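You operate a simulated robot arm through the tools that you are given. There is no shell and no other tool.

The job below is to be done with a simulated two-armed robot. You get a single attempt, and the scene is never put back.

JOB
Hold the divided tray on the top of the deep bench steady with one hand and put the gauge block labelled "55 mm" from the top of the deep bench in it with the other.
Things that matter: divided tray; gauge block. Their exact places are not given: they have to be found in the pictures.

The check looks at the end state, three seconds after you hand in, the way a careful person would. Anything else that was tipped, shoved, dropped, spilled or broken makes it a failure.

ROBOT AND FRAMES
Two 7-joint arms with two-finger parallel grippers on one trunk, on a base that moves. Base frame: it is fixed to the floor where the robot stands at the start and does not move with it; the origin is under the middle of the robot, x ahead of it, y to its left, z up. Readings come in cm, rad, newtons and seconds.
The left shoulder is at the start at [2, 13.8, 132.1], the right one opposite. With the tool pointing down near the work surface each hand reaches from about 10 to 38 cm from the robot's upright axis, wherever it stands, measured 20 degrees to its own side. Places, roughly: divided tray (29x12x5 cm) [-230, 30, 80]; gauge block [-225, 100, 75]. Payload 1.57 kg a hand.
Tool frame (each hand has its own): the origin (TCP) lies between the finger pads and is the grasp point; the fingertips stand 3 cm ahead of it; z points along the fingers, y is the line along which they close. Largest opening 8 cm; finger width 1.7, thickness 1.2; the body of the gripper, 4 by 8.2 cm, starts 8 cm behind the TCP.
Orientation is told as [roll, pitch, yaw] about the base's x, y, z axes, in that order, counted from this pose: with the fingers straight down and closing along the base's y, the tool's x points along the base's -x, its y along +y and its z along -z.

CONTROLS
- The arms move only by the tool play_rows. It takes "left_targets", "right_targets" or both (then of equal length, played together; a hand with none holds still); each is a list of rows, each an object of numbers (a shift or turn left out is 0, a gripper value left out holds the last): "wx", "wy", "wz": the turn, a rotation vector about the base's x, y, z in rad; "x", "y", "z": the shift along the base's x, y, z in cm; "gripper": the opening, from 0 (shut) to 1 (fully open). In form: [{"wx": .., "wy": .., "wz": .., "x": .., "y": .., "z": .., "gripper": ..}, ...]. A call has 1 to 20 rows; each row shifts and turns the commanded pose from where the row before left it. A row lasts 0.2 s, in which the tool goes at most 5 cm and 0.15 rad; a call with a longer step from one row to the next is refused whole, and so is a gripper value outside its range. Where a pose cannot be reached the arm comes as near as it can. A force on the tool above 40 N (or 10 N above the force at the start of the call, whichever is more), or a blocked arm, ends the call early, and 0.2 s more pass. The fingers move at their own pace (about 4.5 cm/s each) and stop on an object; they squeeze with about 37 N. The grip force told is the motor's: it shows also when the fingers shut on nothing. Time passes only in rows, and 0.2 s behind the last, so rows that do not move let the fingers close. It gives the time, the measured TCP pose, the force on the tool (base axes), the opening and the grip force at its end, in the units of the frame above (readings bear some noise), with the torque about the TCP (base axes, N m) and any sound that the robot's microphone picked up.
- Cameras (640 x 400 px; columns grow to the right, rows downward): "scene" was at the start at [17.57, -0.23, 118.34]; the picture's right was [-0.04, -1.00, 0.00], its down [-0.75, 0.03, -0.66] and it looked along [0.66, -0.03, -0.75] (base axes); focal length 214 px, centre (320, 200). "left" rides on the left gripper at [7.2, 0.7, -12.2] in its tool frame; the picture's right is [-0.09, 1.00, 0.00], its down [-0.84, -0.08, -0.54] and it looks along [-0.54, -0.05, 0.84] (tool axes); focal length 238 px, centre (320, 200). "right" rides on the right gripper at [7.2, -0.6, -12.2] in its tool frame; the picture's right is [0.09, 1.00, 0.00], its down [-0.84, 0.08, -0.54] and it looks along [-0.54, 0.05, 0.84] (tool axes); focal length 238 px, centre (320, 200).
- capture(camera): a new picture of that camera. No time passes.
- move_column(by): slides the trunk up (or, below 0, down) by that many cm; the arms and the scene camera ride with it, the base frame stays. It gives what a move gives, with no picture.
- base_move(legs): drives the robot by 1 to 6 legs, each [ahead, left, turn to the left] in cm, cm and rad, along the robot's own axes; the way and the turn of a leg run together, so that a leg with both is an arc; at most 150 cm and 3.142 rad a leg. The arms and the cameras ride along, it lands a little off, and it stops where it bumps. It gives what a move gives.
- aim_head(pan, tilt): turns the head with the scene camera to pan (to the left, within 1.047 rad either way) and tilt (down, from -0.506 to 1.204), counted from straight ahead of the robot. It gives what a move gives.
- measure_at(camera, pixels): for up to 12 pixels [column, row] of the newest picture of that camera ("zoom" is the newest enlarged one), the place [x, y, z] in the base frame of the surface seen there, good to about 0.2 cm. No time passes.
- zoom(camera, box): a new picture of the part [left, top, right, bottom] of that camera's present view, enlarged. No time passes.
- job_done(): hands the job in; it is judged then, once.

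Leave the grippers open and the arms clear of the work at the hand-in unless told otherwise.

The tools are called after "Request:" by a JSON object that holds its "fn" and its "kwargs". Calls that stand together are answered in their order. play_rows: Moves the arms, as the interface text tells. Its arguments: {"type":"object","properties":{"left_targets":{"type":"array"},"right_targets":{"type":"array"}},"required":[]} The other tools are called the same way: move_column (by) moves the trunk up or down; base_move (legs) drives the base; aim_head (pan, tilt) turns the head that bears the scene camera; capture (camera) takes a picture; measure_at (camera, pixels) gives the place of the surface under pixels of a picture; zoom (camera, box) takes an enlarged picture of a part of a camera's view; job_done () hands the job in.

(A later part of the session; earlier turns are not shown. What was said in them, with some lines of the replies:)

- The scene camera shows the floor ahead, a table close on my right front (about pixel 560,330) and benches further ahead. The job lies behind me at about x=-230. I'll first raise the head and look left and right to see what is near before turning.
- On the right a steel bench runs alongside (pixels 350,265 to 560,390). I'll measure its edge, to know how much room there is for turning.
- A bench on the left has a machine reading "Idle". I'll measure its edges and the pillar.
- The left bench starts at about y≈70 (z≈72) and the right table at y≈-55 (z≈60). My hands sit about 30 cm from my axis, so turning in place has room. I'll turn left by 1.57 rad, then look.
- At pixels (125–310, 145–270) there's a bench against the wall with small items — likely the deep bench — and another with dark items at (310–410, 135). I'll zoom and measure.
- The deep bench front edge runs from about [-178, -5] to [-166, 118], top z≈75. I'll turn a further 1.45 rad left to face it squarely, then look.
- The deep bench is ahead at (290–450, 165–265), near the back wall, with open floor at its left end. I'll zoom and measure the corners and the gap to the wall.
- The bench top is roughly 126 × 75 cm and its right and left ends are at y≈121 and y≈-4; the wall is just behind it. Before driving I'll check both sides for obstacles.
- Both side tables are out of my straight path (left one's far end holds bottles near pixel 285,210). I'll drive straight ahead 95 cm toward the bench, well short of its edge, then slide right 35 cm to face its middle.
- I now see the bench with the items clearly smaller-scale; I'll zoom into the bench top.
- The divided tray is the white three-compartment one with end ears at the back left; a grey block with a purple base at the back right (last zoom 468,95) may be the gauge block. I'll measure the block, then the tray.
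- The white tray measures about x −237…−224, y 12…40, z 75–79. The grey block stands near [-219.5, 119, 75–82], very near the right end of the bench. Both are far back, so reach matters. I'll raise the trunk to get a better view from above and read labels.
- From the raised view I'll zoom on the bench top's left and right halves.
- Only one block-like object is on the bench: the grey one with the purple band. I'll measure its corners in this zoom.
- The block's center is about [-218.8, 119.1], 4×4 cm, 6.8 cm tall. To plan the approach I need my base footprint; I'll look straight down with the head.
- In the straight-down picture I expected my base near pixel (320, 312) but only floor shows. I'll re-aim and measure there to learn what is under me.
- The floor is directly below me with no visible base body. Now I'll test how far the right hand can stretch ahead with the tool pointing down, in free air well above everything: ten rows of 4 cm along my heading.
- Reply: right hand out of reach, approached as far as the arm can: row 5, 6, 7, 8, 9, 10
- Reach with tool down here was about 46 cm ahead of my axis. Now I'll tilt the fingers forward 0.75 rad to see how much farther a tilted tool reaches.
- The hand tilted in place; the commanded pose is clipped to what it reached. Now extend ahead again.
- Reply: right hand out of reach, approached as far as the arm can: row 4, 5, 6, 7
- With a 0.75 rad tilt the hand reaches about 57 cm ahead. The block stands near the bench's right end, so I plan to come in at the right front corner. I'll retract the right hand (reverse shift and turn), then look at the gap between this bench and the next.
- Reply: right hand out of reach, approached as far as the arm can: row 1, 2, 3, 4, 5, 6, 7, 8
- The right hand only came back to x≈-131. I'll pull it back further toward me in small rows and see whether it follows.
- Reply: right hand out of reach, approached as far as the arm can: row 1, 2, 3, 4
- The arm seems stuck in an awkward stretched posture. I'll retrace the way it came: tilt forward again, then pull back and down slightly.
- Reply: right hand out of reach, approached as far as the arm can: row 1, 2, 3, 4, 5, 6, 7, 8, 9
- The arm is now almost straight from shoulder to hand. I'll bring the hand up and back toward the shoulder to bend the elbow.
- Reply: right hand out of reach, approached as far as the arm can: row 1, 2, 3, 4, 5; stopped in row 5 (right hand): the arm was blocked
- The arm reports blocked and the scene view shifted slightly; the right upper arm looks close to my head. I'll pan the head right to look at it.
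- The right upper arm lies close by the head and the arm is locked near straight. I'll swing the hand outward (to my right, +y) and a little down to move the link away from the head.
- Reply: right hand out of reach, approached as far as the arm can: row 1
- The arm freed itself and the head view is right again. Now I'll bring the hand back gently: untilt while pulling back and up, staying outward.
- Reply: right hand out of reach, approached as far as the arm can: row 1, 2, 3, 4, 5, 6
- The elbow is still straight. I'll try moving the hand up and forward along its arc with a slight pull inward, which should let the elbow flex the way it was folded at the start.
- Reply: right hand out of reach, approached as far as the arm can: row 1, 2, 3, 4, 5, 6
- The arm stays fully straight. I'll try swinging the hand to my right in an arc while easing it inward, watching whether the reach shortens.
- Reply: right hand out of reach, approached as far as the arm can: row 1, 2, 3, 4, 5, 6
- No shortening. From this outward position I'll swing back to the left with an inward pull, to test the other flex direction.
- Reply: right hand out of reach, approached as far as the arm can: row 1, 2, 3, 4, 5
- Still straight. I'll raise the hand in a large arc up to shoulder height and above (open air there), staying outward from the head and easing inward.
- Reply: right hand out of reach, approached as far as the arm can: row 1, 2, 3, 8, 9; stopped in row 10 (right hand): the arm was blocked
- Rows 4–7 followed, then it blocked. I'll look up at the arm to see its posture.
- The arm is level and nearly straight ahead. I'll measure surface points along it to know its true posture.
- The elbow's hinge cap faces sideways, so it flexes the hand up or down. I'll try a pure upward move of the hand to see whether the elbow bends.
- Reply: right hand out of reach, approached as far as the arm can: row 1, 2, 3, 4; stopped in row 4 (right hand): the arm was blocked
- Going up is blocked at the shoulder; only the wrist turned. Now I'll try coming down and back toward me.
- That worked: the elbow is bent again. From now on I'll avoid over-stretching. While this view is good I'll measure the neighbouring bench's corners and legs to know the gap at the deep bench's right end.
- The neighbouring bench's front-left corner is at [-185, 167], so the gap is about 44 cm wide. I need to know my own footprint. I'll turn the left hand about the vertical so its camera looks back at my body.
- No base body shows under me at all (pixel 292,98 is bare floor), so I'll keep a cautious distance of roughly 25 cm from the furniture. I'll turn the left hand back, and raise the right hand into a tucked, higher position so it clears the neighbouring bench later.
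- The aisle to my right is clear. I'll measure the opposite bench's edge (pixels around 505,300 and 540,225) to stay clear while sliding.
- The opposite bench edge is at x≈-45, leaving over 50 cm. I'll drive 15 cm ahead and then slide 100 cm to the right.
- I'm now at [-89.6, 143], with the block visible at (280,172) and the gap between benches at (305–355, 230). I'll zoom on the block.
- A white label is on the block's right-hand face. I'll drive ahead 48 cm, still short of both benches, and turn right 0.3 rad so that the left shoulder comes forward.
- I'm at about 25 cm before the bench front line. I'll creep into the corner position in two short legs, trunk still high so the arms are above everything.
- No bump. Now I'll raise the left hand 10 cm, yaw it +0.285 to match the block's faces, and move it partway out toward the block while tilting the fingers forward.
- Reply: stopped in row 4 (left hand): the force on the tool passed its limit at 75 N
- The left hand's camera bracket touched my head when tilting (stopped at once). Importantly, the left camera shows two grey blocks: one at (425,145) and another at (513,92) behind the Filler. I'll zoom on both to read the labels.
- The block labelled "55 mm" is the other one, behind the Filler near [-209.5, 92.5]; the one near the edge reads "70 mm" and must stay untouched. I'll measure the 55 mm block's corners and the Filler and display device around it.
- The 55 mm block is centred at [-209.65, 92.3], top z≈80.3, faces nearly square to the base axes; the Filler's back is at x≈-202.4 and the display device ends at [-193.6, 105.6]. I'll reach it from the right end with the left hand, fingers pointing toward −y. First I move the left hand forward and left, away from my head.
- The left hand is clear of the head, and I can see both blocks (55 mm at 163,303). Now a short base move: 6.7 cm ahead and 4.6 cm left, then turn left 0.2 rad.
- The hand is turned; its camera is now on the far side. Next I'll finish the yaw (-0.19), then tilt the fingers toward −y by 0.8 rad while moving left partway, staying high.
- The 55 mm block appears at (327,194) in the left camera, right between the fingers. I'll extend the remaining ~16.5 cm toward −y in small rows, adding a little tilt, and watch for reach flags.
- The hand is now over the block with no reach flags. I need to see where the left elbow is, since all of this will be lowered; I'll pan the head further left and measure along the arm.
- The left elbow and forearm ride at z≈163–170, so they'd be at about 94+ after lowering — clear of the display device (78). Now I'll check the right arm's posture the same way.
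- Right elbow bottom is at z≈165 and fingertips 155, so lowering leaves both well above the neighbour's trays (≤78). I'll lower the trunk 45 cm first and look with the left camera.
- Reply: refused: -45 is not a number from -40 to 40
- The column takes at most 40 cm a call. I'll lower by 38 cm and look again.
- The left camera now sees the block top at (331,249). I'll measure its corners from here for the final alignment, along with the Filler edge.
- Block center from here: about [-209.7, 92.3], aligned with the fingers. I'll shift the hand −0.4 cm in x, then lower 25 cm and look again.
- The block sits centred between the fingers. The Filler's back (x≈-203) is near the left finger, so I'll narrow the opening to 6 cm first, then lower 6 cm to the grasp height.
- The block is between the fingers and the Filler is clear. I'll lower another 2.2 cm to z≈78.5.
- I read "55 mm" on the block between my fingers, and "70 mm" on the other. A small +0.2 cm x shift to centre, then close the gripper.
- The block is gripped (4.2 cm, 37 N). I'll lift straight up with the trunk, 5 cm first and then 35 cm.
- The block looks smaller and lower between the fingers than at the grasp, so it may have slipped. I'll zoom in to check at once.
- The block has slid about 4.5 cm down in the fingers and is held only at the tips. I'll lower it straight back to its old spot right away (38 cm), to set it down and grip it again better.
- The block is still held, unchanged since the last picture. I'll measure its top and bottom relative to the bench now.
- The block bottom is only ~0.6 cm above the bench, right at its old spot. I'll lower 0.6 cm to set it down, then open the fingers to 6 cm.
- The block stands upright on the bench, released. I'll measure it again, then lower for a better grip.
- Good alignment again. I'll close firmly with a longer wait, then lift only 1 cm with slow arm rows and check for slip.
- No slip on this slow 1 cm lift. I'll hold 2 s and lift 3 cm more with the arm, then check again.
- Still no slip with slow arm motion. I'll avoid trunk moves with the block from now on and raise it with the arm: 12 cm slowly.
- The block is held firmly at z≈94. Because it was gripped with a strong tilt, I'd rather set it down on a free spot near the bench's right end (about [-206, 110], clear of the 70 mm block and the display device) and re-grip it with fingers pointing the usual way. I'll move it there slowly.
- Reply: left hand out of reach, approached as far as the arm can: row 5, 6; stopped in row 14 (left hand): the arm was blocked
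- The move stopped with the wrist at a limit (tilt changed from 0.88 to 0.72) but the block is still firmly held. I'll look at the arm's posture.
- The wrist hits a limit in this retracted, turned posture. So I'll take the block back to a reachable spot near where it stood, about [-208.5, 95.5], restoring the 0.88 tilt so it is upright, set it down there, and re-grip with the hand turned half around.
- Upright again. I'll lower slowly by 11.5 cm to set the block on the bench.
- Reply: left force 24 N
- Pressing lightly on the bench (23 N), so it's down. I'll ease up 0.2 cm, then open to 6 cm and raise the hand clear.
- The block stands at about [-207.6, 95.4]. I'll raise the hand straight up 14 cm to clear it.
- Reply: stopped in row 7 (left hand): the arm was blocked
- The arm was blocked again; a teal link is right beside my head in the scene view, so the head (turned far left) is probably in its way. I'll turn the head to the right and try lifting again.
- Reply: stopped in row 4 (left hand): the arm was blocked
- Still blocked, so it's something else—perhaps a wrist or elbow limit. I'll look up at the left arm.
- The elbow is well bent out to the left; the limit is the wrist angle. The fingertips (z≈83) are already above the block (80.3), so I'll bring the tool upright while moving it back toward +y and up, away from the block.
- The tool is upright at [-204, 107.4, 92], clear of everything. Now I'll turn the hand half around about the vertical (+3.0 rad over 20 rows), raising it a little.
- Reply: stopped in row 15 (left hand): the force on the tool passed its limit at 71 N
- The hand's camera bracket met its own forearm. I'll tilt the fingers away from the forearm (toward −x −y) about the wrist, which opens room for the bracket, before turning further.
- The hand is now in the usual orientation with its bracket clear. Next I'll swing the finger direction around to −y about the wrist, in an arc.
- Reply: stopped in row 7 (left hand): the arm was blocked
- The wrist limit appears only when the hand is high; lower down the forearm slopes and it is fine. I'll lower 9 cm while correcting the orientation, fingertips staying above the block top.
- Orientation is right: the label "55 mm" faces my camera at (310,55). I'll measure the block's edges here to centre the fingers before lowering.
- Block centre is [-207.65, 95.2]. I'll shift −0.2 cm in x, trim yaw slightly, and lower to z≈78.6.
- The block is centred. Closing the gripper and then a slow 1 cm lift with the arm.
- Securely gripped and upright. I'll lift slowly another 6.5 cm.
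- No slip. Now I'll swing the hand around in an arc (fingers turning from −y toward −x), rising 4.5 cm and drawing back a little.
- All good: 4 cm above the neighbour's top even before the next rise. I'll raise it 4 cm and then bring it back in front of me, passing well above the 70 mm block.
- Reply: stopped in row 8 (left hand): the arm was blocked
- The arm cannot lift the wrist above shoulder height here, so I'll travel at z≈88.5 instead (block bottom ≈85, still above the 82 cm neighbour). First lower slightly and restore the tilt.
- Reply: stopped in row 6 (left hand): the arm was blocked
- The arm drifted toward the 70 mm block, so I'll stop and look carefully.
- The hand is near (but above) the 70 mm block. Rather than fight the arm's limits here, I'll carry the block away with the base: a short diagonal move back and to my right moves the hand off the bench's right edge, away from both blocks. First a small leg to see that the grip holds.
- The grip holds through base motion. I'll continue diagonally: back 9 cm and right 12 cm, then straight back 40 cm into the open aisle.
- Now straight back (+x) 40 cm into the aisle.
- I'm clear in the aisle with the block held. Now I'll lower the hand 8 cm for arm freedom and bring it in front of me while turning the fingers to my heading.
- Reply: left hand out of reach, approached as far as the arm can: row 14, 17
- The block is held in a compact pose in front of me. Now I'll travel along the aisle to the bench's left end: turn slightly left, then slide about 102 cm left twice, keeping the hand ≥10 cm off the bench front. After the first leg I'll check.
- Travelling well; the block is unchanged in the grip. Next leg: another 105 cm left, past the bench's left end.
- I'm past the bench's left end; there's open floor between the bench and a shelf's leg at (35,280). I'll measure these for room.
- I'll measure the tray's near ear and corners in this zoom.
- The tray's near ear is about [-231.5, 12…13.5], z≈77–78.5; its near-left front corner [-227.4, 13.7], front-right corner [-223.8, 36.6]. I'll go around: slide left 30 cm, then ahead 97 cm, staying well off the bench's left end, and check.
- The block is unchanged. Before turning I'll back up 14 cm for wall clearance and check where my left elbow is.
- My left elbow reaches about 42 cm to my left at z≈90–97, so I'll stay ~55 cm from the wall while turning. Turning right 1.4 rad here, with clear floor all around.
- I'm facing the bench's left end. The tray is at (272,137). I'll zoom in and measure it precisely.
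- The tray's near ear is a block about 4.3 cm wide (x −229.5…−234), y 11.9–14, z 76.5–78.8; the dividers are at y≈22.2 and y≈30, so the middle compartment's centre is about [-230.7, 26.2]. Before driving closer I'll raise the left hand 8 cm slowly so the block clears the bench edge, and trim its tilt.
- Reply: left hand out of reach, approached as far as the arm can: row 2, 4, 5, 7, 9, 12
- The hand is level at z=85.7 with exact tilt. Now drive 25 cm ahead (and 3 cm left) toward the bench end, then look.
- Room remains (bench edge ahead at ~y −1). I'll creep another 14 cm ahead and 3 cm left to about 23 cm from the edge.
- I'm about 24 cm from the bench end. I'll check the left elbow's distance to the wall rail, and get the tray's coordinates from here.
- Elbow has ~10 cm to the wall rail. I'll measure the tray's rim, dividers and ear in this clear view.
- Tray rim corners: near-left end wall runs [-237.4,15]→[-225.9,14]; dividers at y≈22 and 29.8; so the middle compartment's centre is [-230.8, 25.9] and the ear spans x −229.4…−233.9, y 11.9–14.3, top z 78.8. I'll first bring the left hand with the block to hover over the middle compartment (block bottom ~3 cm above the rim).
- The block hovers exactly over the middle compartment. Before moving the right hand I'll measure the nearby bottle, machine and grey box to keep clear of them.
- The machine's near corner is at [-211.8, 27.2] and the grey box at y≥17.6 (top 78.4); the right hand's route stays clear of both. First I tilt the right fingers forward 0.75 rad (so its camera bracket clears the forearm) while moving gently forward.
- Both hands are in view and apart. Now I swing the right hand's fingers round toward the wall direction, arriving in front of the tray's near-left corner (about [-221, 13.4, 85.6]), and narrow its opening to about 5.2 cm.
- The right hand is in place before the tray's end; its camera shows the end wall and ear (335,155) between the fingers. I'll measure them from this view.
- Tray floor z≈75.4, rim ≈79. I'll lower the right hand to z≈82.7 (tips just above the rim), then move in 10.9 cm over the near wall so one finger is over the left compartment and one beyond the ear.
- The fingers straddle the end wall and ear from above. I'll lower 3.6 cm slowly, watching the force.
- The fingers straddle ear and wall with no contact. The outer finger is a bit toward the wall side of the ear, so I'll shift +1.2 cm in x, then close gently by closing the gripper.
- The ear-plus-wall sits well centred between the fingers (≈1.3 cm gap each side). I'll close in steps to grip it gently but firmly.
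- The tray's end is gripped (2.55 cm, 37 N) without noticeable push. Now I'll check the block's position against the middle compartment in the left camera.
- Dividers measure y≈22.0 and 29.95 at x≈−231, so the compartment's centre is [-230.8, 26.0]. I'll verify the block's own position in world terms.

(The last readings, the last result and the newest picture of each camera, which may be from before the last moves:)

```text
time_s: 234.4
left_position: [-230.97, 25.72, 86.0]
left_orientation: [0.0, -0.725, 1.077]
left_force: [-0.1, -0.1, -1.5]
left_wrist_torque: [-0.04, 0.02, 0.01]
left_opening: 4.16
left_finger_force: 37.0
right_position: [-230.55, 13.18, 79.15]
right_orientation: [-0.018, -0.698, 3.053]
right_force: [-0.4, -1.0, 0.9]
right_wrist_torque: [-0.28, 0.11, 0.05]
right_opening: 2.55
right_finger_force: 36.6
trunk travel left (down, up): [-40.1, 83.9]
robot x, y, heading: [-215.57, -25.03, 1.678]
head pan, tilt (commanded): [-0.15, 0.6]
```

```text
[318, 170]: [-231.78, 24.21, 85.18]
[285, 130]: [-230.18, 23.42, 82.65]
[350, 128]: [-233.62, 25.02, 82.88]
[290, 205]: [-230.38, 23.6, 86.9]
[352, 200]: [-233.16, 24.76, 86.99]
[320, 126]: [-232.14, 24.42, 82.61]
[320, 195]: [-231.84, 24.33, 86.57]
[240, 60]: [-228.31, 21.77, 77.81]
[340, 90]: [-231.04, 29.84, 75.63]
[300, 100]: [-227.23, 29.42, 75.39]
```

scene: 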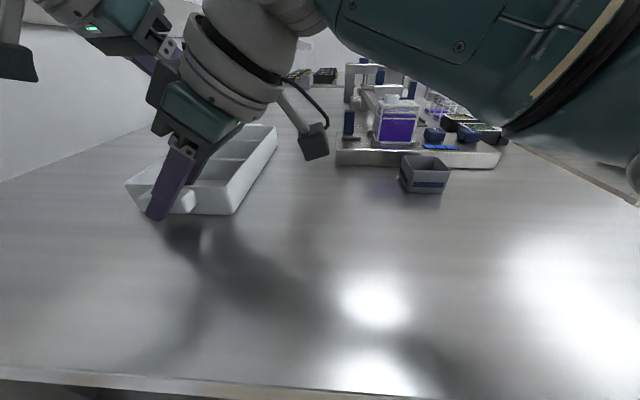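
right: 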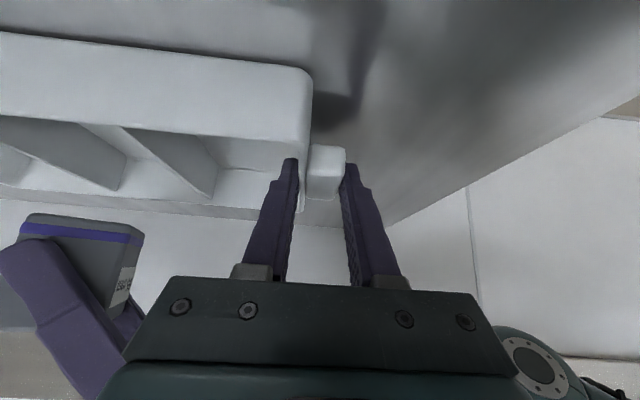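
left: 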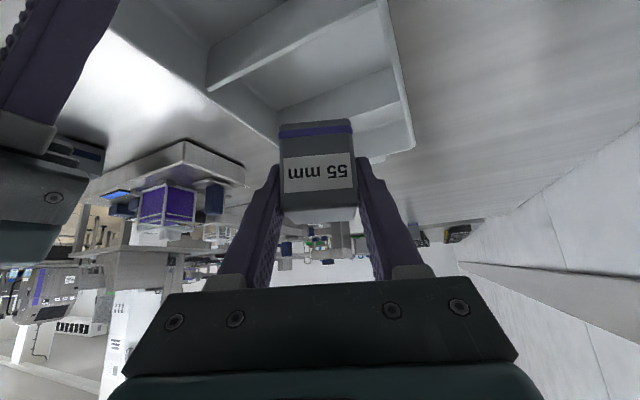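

The block's centre is [-230.9, 26.06] – centred. To keep the fingertips clear of the divider I'll turn the hand 0.17 rad to align better with the tray and shift 0.35 cm toward me, then lower 4 cm first.

Request:
{"fn": "play_rows", "kwargs": {"left_targets": [{"wz": 0.04, "y": -0.1}, {"wz": 0.05, "y": -0.1}, {"wz": 0.05, "y": -0.1}, {"wz": 0.03, "y": -0.05}, {"z": -0.3}, {"z": -0.5}, {"z": -0.6}, {"z": -0.6}, {"z": -0.6}, {"z": -0.6}, {"z": -0.4}, {"z": -0.2}]}}

Request:
{"fn": "capture", "kwargs": {"camera": "left"}}

Request:
{"fn": "capture", "kwargs": {"camera": "right"}}

Request:
{"fn": "capture", "kwargs": {"camera": "scene"}}

```text
time_s: 237.1
left_position: [-230.9, 25.27, 82.05]
left_orientation: [0.001, -0.726, 1.244]
left_force: [-0.3, -1.0, -1.9]
left_wrist_torque: [-0.03, 0.03, -0.04]
left_opening: 4.14
left_finger_force: 37.3
right_position: [-230.62, 13.2, 79.15]
right_orientation: [-0.019, -0.698, 3.052]
right_force: [0.3, -0.9, 1.5]
right_wrist_torque: [-0.29, -0.02, -0.02]
right_opening: 2.55
right_finger_force: 36.9
trunk travel left (down, up): [-40.1, 83.9]
robot x, y, heading: [-215.37, -25.0, 1.682]
head pan, tilt (commanded): [-0.15, 0.6]
```

```text
taken
```

left: 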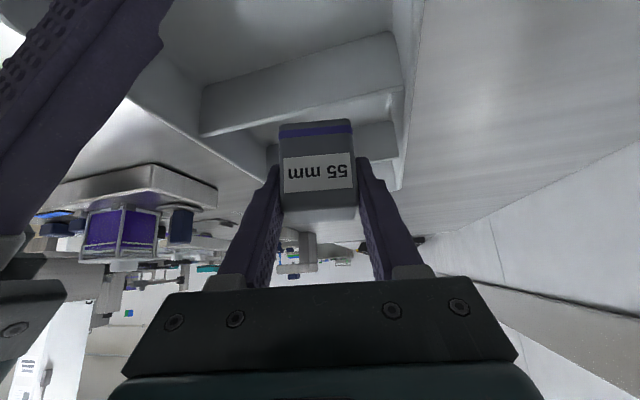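

```text
taken
```

right: 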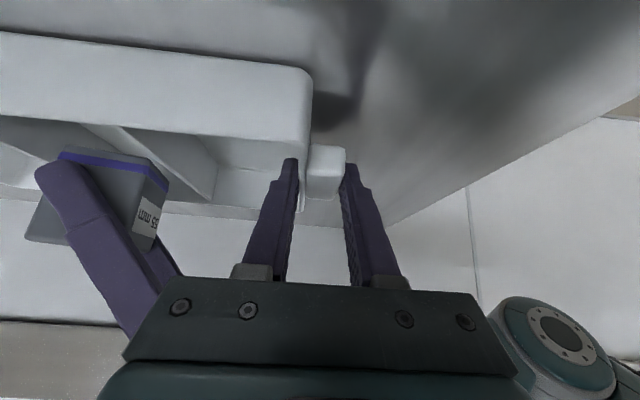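

```text
taken
```

scene: 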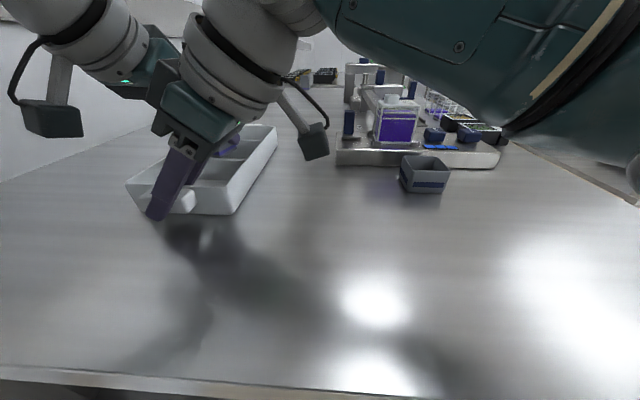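

Block bottom is now right at rim height and inside the compartment outline (≈0.9 cm from the near divider, ≈1.8 cm from the far one). The right hand still holds the tray. Lowering the last 2.7 cm slowly.

Request:
{"fn": "play_rows", "kwargs": {"left_targets": [{"z": -0.3}, {"z": -0.4}, {"z": -0.4}, {"z": -0.4}, {"z": -0.4}, {"z": -0.3}, {"z": -0.3}, {"z": -0.2}]}}

Request:
{"fn": "capture", "kwargs": {"camera": "left"}}

Request:
{"fn": "capture", "kwargs": {"camera": "right"}}

```text
time_s: 238.8
left_position: [-230.93, 25.2, 79.25]
left_orientation: [0.0, -0.726, 1.247]
left_force: [0.9, 0.2, -2.2]
left_wrist_torque: [0.02, 0.01, -0.04]
left_opening: 4.14
left_finger_force: 37.0
right_position: [-230.62, 13.19, 79.07]
right_orientation: [-0.021, -0.697, 3.054]
right_force: [-0.3, -1.2, 1.7]
right_wrist_torque: [-0.3, -0.02, -0.01]
right_opening: 2.53
right_finger_force: 36.9
trunk travel left (down, up): [-40.1, 83.9]
robot x, y, heading: [-215.55, -25.14, 1.682]
head pan, tilt (commanded): [-0.15, 0.6]
```

```text
taken
```

left: 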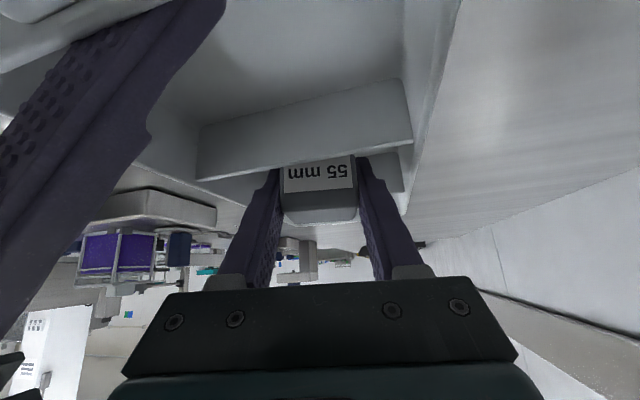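

```text
taken
```

right: 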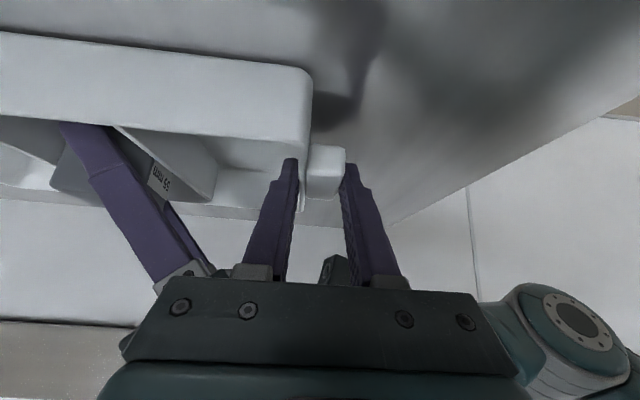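

The block is inside the compartment; its weight is still on the hand (−2 N). I'll lower in 1 mm steps until it touches the tray floor.

Request:
{"fn": "play_rows", "kwargs": {"left_targets": [{"z": -0.1}, {"z": -0.1}, {}]}}

```text
time_s: 239.7
left_position: [-230.76, 25.46, 79.16]
left_orientation: [0.002, -0.727, 1.245]
left_force: [-1.4, 0.4, 3.5]
left_wrist_torque: [0.13, -0.04, -0.01]
left_opening: 4.17
left_finger_force: 36.9
right_position: [-230.64, 13.25, 79.22]
right_orientation: [-0.021, -0.698, 3.051]
right_force: [1.5, -1.7, 2.4]
right_wrist_torque: [-0.33, 0.16, -0.14]
right_opening: 2.55
right_finger_force: 36.9
trunk travel left (down, up): [-40.1, 83.9]
robot x, y, heading: [-215.42, -25.01, 1.682]
head pan, tilt (commanded): [-0.15, 0.6]
```

Contact felt (+3.5 N up): the block rests on the tray floor. I'll open the left fingers just enough (4.8 cm) to let go.

Request:
{"fn": "play_rows", "kwargs": {"left_targets": [{"gripper": 0.56}, {"gripper": 0.6}, {}, {}]}}

Request:
{"fn": "capture", "kwargs": {"camera": "left"}}

Request:
{"fn": "capture", "kwargs": {"camera": "right"}}

```text
time_s: 240.7
left_position: [-230.92, 25.34, 79.06]
left_orientation: [0.0, -0.728, 1.246]
left_force: [-0.1, 0.0, -0.1]
left_wrist_torque: [0.01, -0.01, 0.0]
left_opening: 4.79
left_finger_force: 0.0
right_position: [-230.61, 13.32, 79.28]
right_orientation: [-0.019, -0.699, 3.052]
right_force: [1.0, -0.3, 1.8]
right_wrist_torque: [-0.35, -0.02, -0.03]
right_opening: 2.55
right_finger_force: 36.8
trunk travel left (down, up): [-40.1, 83.9]
robot x, y, heading: [-215.4, -25.3, 1.679]
head pan, tilt (commanded): [-0.15, 0.6]
```

```text
taken
```

left: 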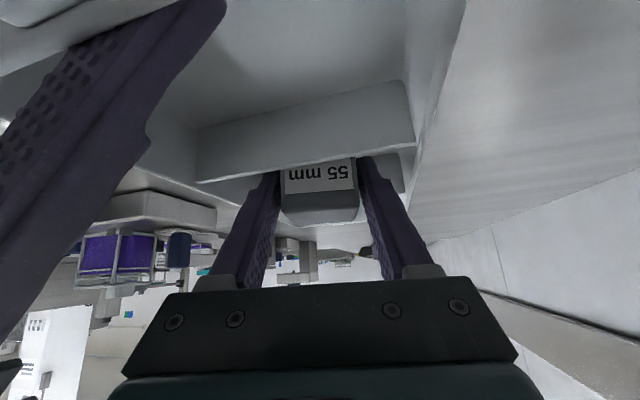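

```text
taken
```

right: 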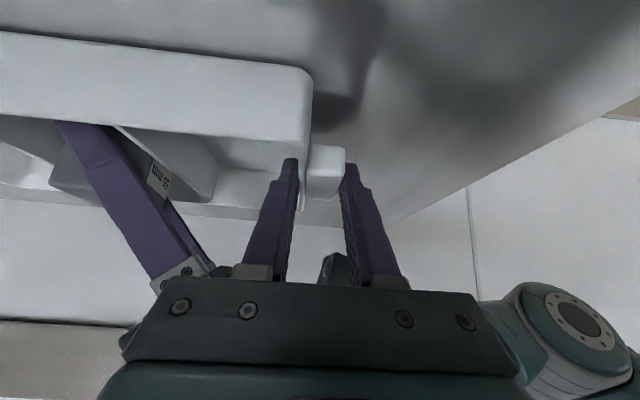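

Released. Now I raise the left hand straight up, slowly at first, with the right hand still holding the tray.

Request:
{"fn": "play_rows", "kwargs": {"left_targets": [{"z": 0.2}, {"z": 0.4}, {"z": 0.5}, {"z": 0.6}, {"z": 0.8}, {"z": 0.8}, {"z": 0.8}, {"z": 0.8}, {"z": 0.8}, {"z": 0.6}, {"z": 0.3}]}}

Request:
{"fn": "capture", "kwargs": {"camera": "left"}}

Request:
{"fn": "capture", "kwargs": {"camera": "right"}}

```text
time_s: 243.1
left_position: [-231.09, 25.51, 85.66]
left_orientation: [-0.001, -0.726, 1.247]
left_force: [0.2, -0.5, 1.1]
left_wrist_torque: [0.02, -0.02, 0.03]
left_opening: 4.77
left_finger_force: 0.0
right_position: [-230.56, 13.22, 79.32]
right_orientation: [-0.019, -0.7, 3.052]
right_force: [0.4, -1.3, 0.7]
right_wrist_torque: [-0.36, -0.01, -0.01]
right_opening: 2.54
right_finger_force: 37.0
trunk travel left (down, up): [-40.1, 83.9]
robot x, y, heading: [-215.01, -25.46, 1.678]
head pan, tilt (commanded): [-0.15, 0.6]
```

```text
taken
```

left: 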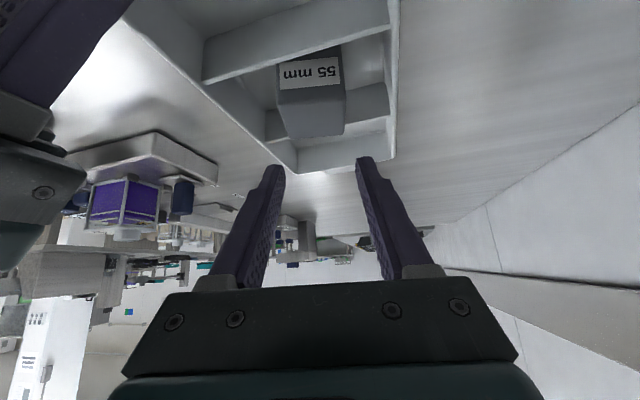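

```text
taken
```

right: 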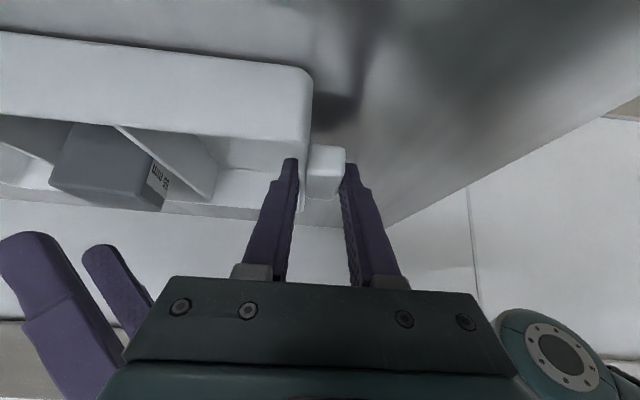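

The block stands upright in the middle compartment. I'll retract the left hand: first 5 cm toward the wall side, then back toward me, reversing the earlier path.

Request:
{"fn": "play_rows", "kwargs": {"left_targets": [{"x": -0.8}, {"x": -1.2}, {"x": -1.3}, {"x": -1.3, "y": -0.4}, {"x": -0.6, "y": -1.0, "wz": 0.03}, {"x": -0.2, "y": -1.3, "wz": 0.04}, {"x": -0.2, "y": -1.4, "wz": 0.04}, {"x": -0.2, "y": -1.4, "wz": 0.04}, {"x": -0.2, "y": -1.4, "wz": 0.04}, {"x": -0.2, "y": -1.4, "wz": 0.04}, {"x": -0.2, "y": -1.4, "wz": 0.04}, {"x": -0.2, "y": -1.4, "wz": 0.04}, {"x": -0.2, "y": -1.4, "wz": 0.04}, {"x": -0.2, "y": -1.4, "wz": 0.04}, {"x": -0.2, "y": -1.4, "wz": 0.04}, {"x": -0.1, "y": -1.3, "wz": 0.04}, {"y": -0.8, "wz": 0.03}]}}

Request:
{"fn": "capture", "kwargs": {"camera": "right"}}

Request:
{"fn": "capture", "kwargs": {"camera": "scene"}}

```text
time_s: 246.7
left_position: [-238.1, 7.83, 85.59]
left_orientation: [0.0, -0.723, 1.746]
left_force: [-0.5, 0.3, 0.2]
left_wrist_torque: [0.0, -0.01, 0.0]
left_opening: 4.8
left_finger_force: 0.0
right_position: [-230.57, 13.32, 79.17]
right_orientation: [-0.02, -0.698, 3.053]
right_force: [0.2, -0.1, 0.5]
right_wrist_torque: [-0.31, -0.03, -0.02]
right_opening: 2.56
right_finger_force: 36.8
trunk travel left (down, up): [-40.1, 83.9]
robot x, y, heading: [-215.66, -25.18, 1.683]
head pan, tilt (commanded): [-0.15, 0.6]
```

```text
taken
```

right: 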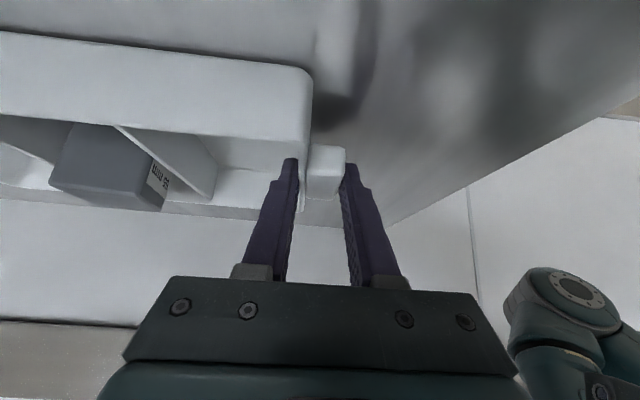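

```text
taken
```

scene: 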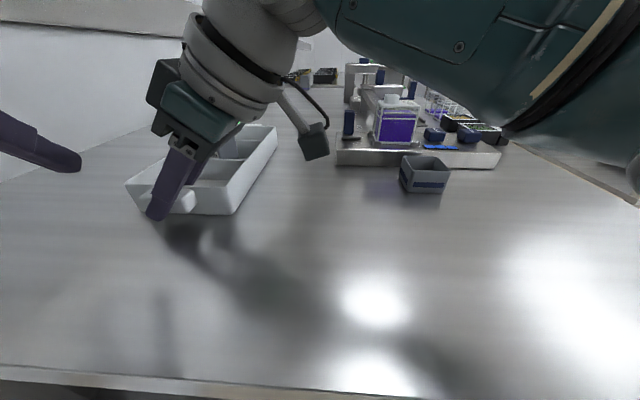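

The left hand is back. Now I release the tray: open the right fingers to 5.2 cm, then raise straight up.

Request:
{"fn": "play_rows", "kwargs": {"right_targets": [{"gripper": 0.4}, {"gripper": 0.5}, {"gripper": 0.65}, {}, {"z": 0.2}, {"z": 0.4}, {"z": 0.6}, {"z": 0.7}, {"z": 0.7}, {"z": 0.7}, {"z": 0.5}]}}

Request:
{"fn": "capture", "kwargs": {"camera": "right"}}

Request:
{"fn": "zoom", "kwargs": {"camera": "scene", "box": [60, 60, 300, 240]}}

```text
time_s: 249.1
left_position: [-238.23, 7.68, 85.48]
left_orientation: [0.0, -0.727, 1.748]
left_force: [-0.2, 0.1, -0.5]
left_wrist_torque: [0.03, -0.01, 0.01]
left_opening: 4.78
left_finger_force: 0.0
right_position: [-230.65, 13.29, 83.0]
right_orientation: [-0.019, -0.699, 3.051]
right_force: [0.3, 0.6, -0.4]
right_wrist_torque: [-0.02, 0.01, 0.0]
right_opening: 5.21
right_finger_force: 0.0
trunk travel left (down, up): [-40.1, 83.9]
robot x, y, heading: [-215.45, -25.46, 1.676]
head pan, tilt (commanded): [-0.15, 0.6]
```

```text
taken
```

right: 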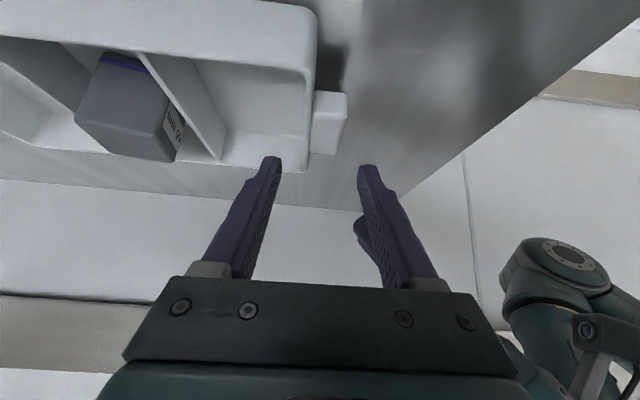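

```text
2.22 times, centred on (180, 150) of scene
```

zoom: 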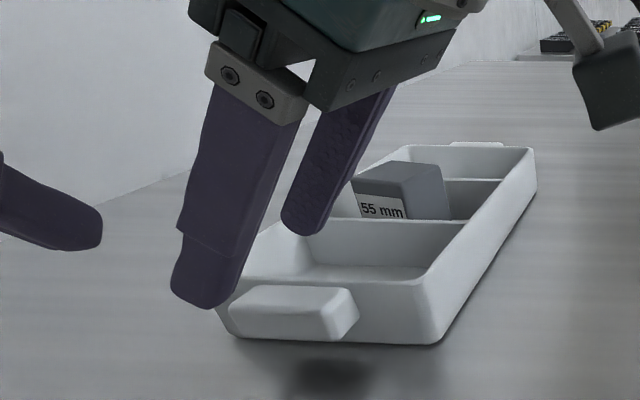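

Both released; the block reads "55 mm" standing in the middle compartment. I'll raise the right hand a little more and draw it out 11 cm toward +x, away from the tray.

Request:
{"fn": "play_rows", "kwargs": {"right_targets": [{"z": 0.7}, {"z": 0.8}, {"z": 0.8, "x": 0.4}, {"x": 1.2}, {"x": 1.4}, {"x": 1.4}, {"x": 1.4}, {"x": 1.4}, {"x": 1.4}, {"x": 1.4}, {"x": 0.8}]}}

Request:
{"fn": "capture", "kwargs": {"camera": "scene"}}

Request:
{"fn": "capture", "kwargs": {"camera": "right"}}

```text
time_s: 251.4
left_position: [-238.24, 7.8, 85.61]
left_orientation: [0.0, -0.727, 1.748]
left_force: [0.2, -0.7, -1.5]
left_wrist_torque: [-0.01, 0.06, -0.03]
left_opening: 4.79
left_finger_force: 0.1
right_position: [-219.84, 13.22, 85.22]
right_orientation: [-0.019, -0.7, 3.052]
right_force: [0.5, 0.6, 0.0]
right_wrist_torque: [-0.02, 0.0, 0.0]
right_opening: 5.18
right_finger_force: 0.1
trunk travel left (down, up): [-40.1, 83.9]
robot x, y, heading: [-215.63, -25.18, 1.679]
head pan, tilt (commanded): [-0.15, 0.6]
```

```text
taken
```

scene: 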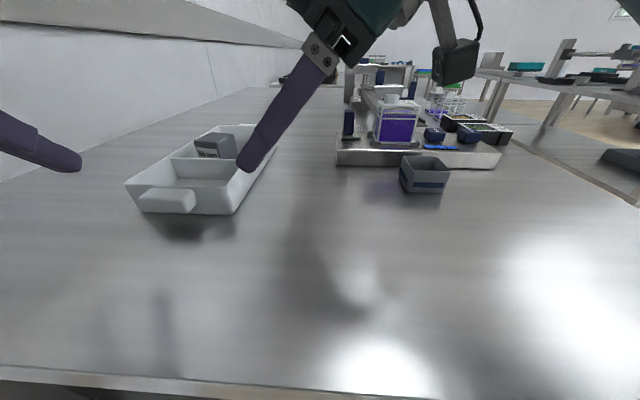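

```text
taken
```

right: 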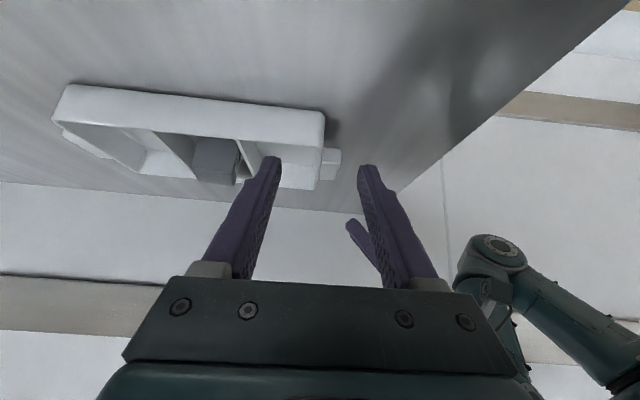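

Both hands are clear of the tray. I'll back away from the bench 45 cm, then open the grippers and take a final look.

Request:
{"fn": "base_move", "kwargs": {"legs": [[-45, 0, 0]]}}

Request:
{"fn": "play_rows", "kwargs": {"left_targets": [{"gripper": 1.0}, {}, {}, {}], "right_targets": [{"gripper": 1.0}, {}, {}, {}]}}

Request:
{"fn": "capture", "kwargs": {"camera": "scene"}}

Request:
{"fn": "zoom", "kwargs": {"camera": "scene", "box": [220, 90, 460, 190]}}

```text
time_s: 254.1
left_position: [-233.28, -35.86, 85.68]
left_orientation: [0.0, -0.727, 1.743]
left_force: [1.0, -0.4, 0.3]
left_wrist_torque: [0.03, 0.01, 0.02]
left_opening: 4.8
left_finger_force: 0.0
right_position: [-215.04, -30.46, 85.4]
right_orientation: [-0.019, -0.697, 3.044]
right_force: [0.8, -0.1, 0.3]
right_wrist_torque: [0.03, -0.01, -0.01]
right_opening: 5.17
right_finger_force: 0.1
trunk travel left (down, up): [-40.1, 83.9]
robot x, y, heading: [-210.74, -69.17, 1.669]
head pan, tilt (commanded): [-0.15, 0.6]
```

```text
time_s: 255.1
left_position: [-233.23, -35.71, 85.66]
left_orientation: [-0.001, -0.725, 1.741]
left_force: [0.0, 0.4, 0.2]
left_wrist_torque: [0.01, 0.01, 0.0]
left_opening: 7.98
left_finger_force: 0.0
right_position: [-214.84, -30.41, 85.3]
right_orientation: [-0.019, -0.697, 3.045]
right_force: [0.1, 0.0, 0.2]
right_wrist_torque: [0.0, 0.01, -0.02]
right_opening: 8.01
right_finger_force: 0.1
trunk travel left (down, up): [-40.1, 83.9]
robot x, y, heading: [-210.81, -69.23, 1.673]
head pan, tilt (commanded): [-0.15, 0.6]
```

```text
taken
```

scene: 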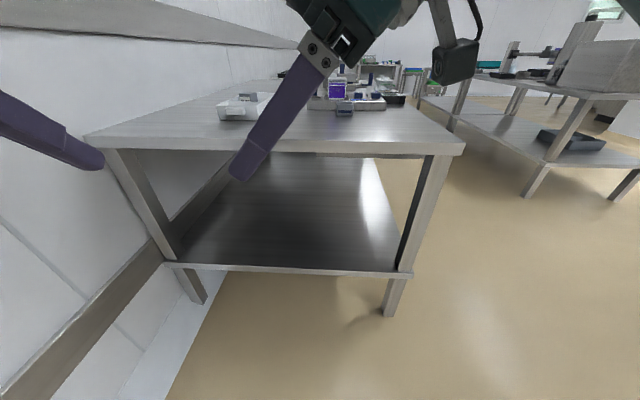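

```text
2.67 times, centred on (340, 140) of scene
```

zoom: 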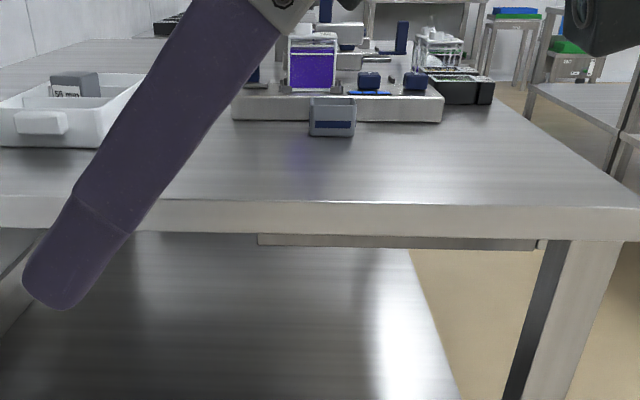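

Everything looks in place. One last close look at the tray and the far items (70 mm block, Filler).

Request:
{"fn": "zoom", "kwargs": {"camera": "scene", "box": [200, 70, 300, 130]}}

Request:
{"fn": "measure_at", "kwargs": {"camera": "zoom", "pixels": [[310, 170], [300, 195], [140, 300], [300, 280], [440, 180]]}}

Request:
{"fn": "zoom", "kwargs": {"camera": "scene", "box": [270, 60, 430, 130]}}

```text
6.40 times, centred on (250, 100) of scene
```

zoom: 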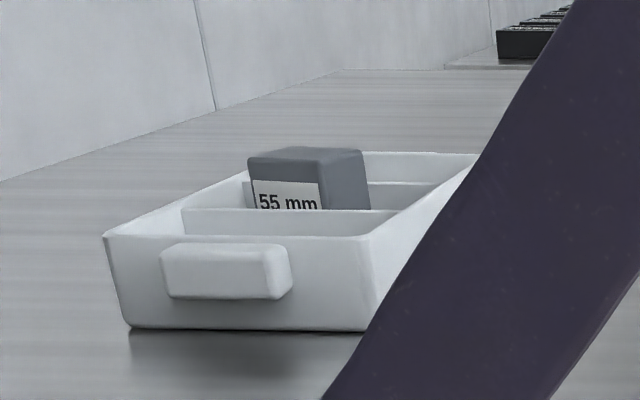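

```text
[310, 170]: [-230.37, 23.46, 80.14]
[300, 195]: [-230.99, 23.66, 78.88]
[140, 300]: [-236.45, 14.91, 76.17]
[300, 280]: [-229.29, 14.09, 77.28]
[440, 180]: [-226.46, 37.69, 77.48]
```

```text
4.00 times, centred on (350, 95) of scene
```

zoom: 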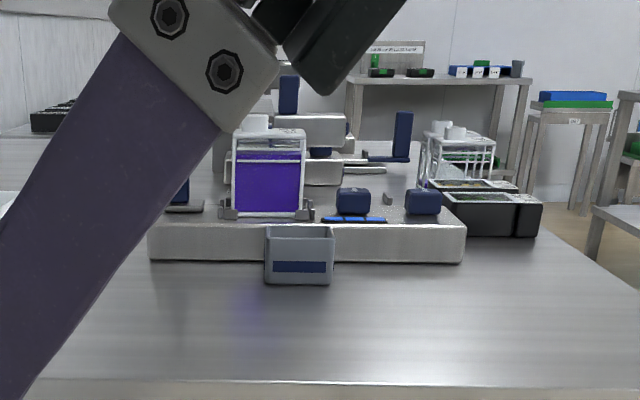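

The "55 mm" block stands upright in the tray's middle compartment. The tray stayed where it was, both grippers are open, and the arms are clear of the bench. The other items I can see are undisturbed; the 70 mm block is hidden behind the gripper in this view, but it was upright in earlier pictures. Handing in.

Request:
{"fn": "job_done", "kwargs": {}}

```text
The job is handed in.
```

I put the "55 mm" gauge block upright in the middle compartment of the divided tray. My right hand held the tray by its end while my left hand set the block in. The job is handed in; I don't have the check's result.

- **Tray:** it is still in its original place. Closing the right hand on it shifted it by about 0.15 cm at most.
- **Other items:** the bench items I could see in the last pictures are undisturbed. The 70 mm block was hidden behind the gripper in the final view, but it was still standing upright in earlier pictures.
- **Slip during the pick-up:** on the first lift the block slid about 4.5 cm in the fingers. I lowered it back onto the bench, re-gripped it, and carried it from then on without raising or lowering the trunk.
- **Bumps:** my arms touched my own head and forearm a few times while I was finding a reach, and the moves stopped at once. I saw no contact with anything on the benches apart from the block and the tray.

At the hand-in both grippers were open and I had backed away from the bench.
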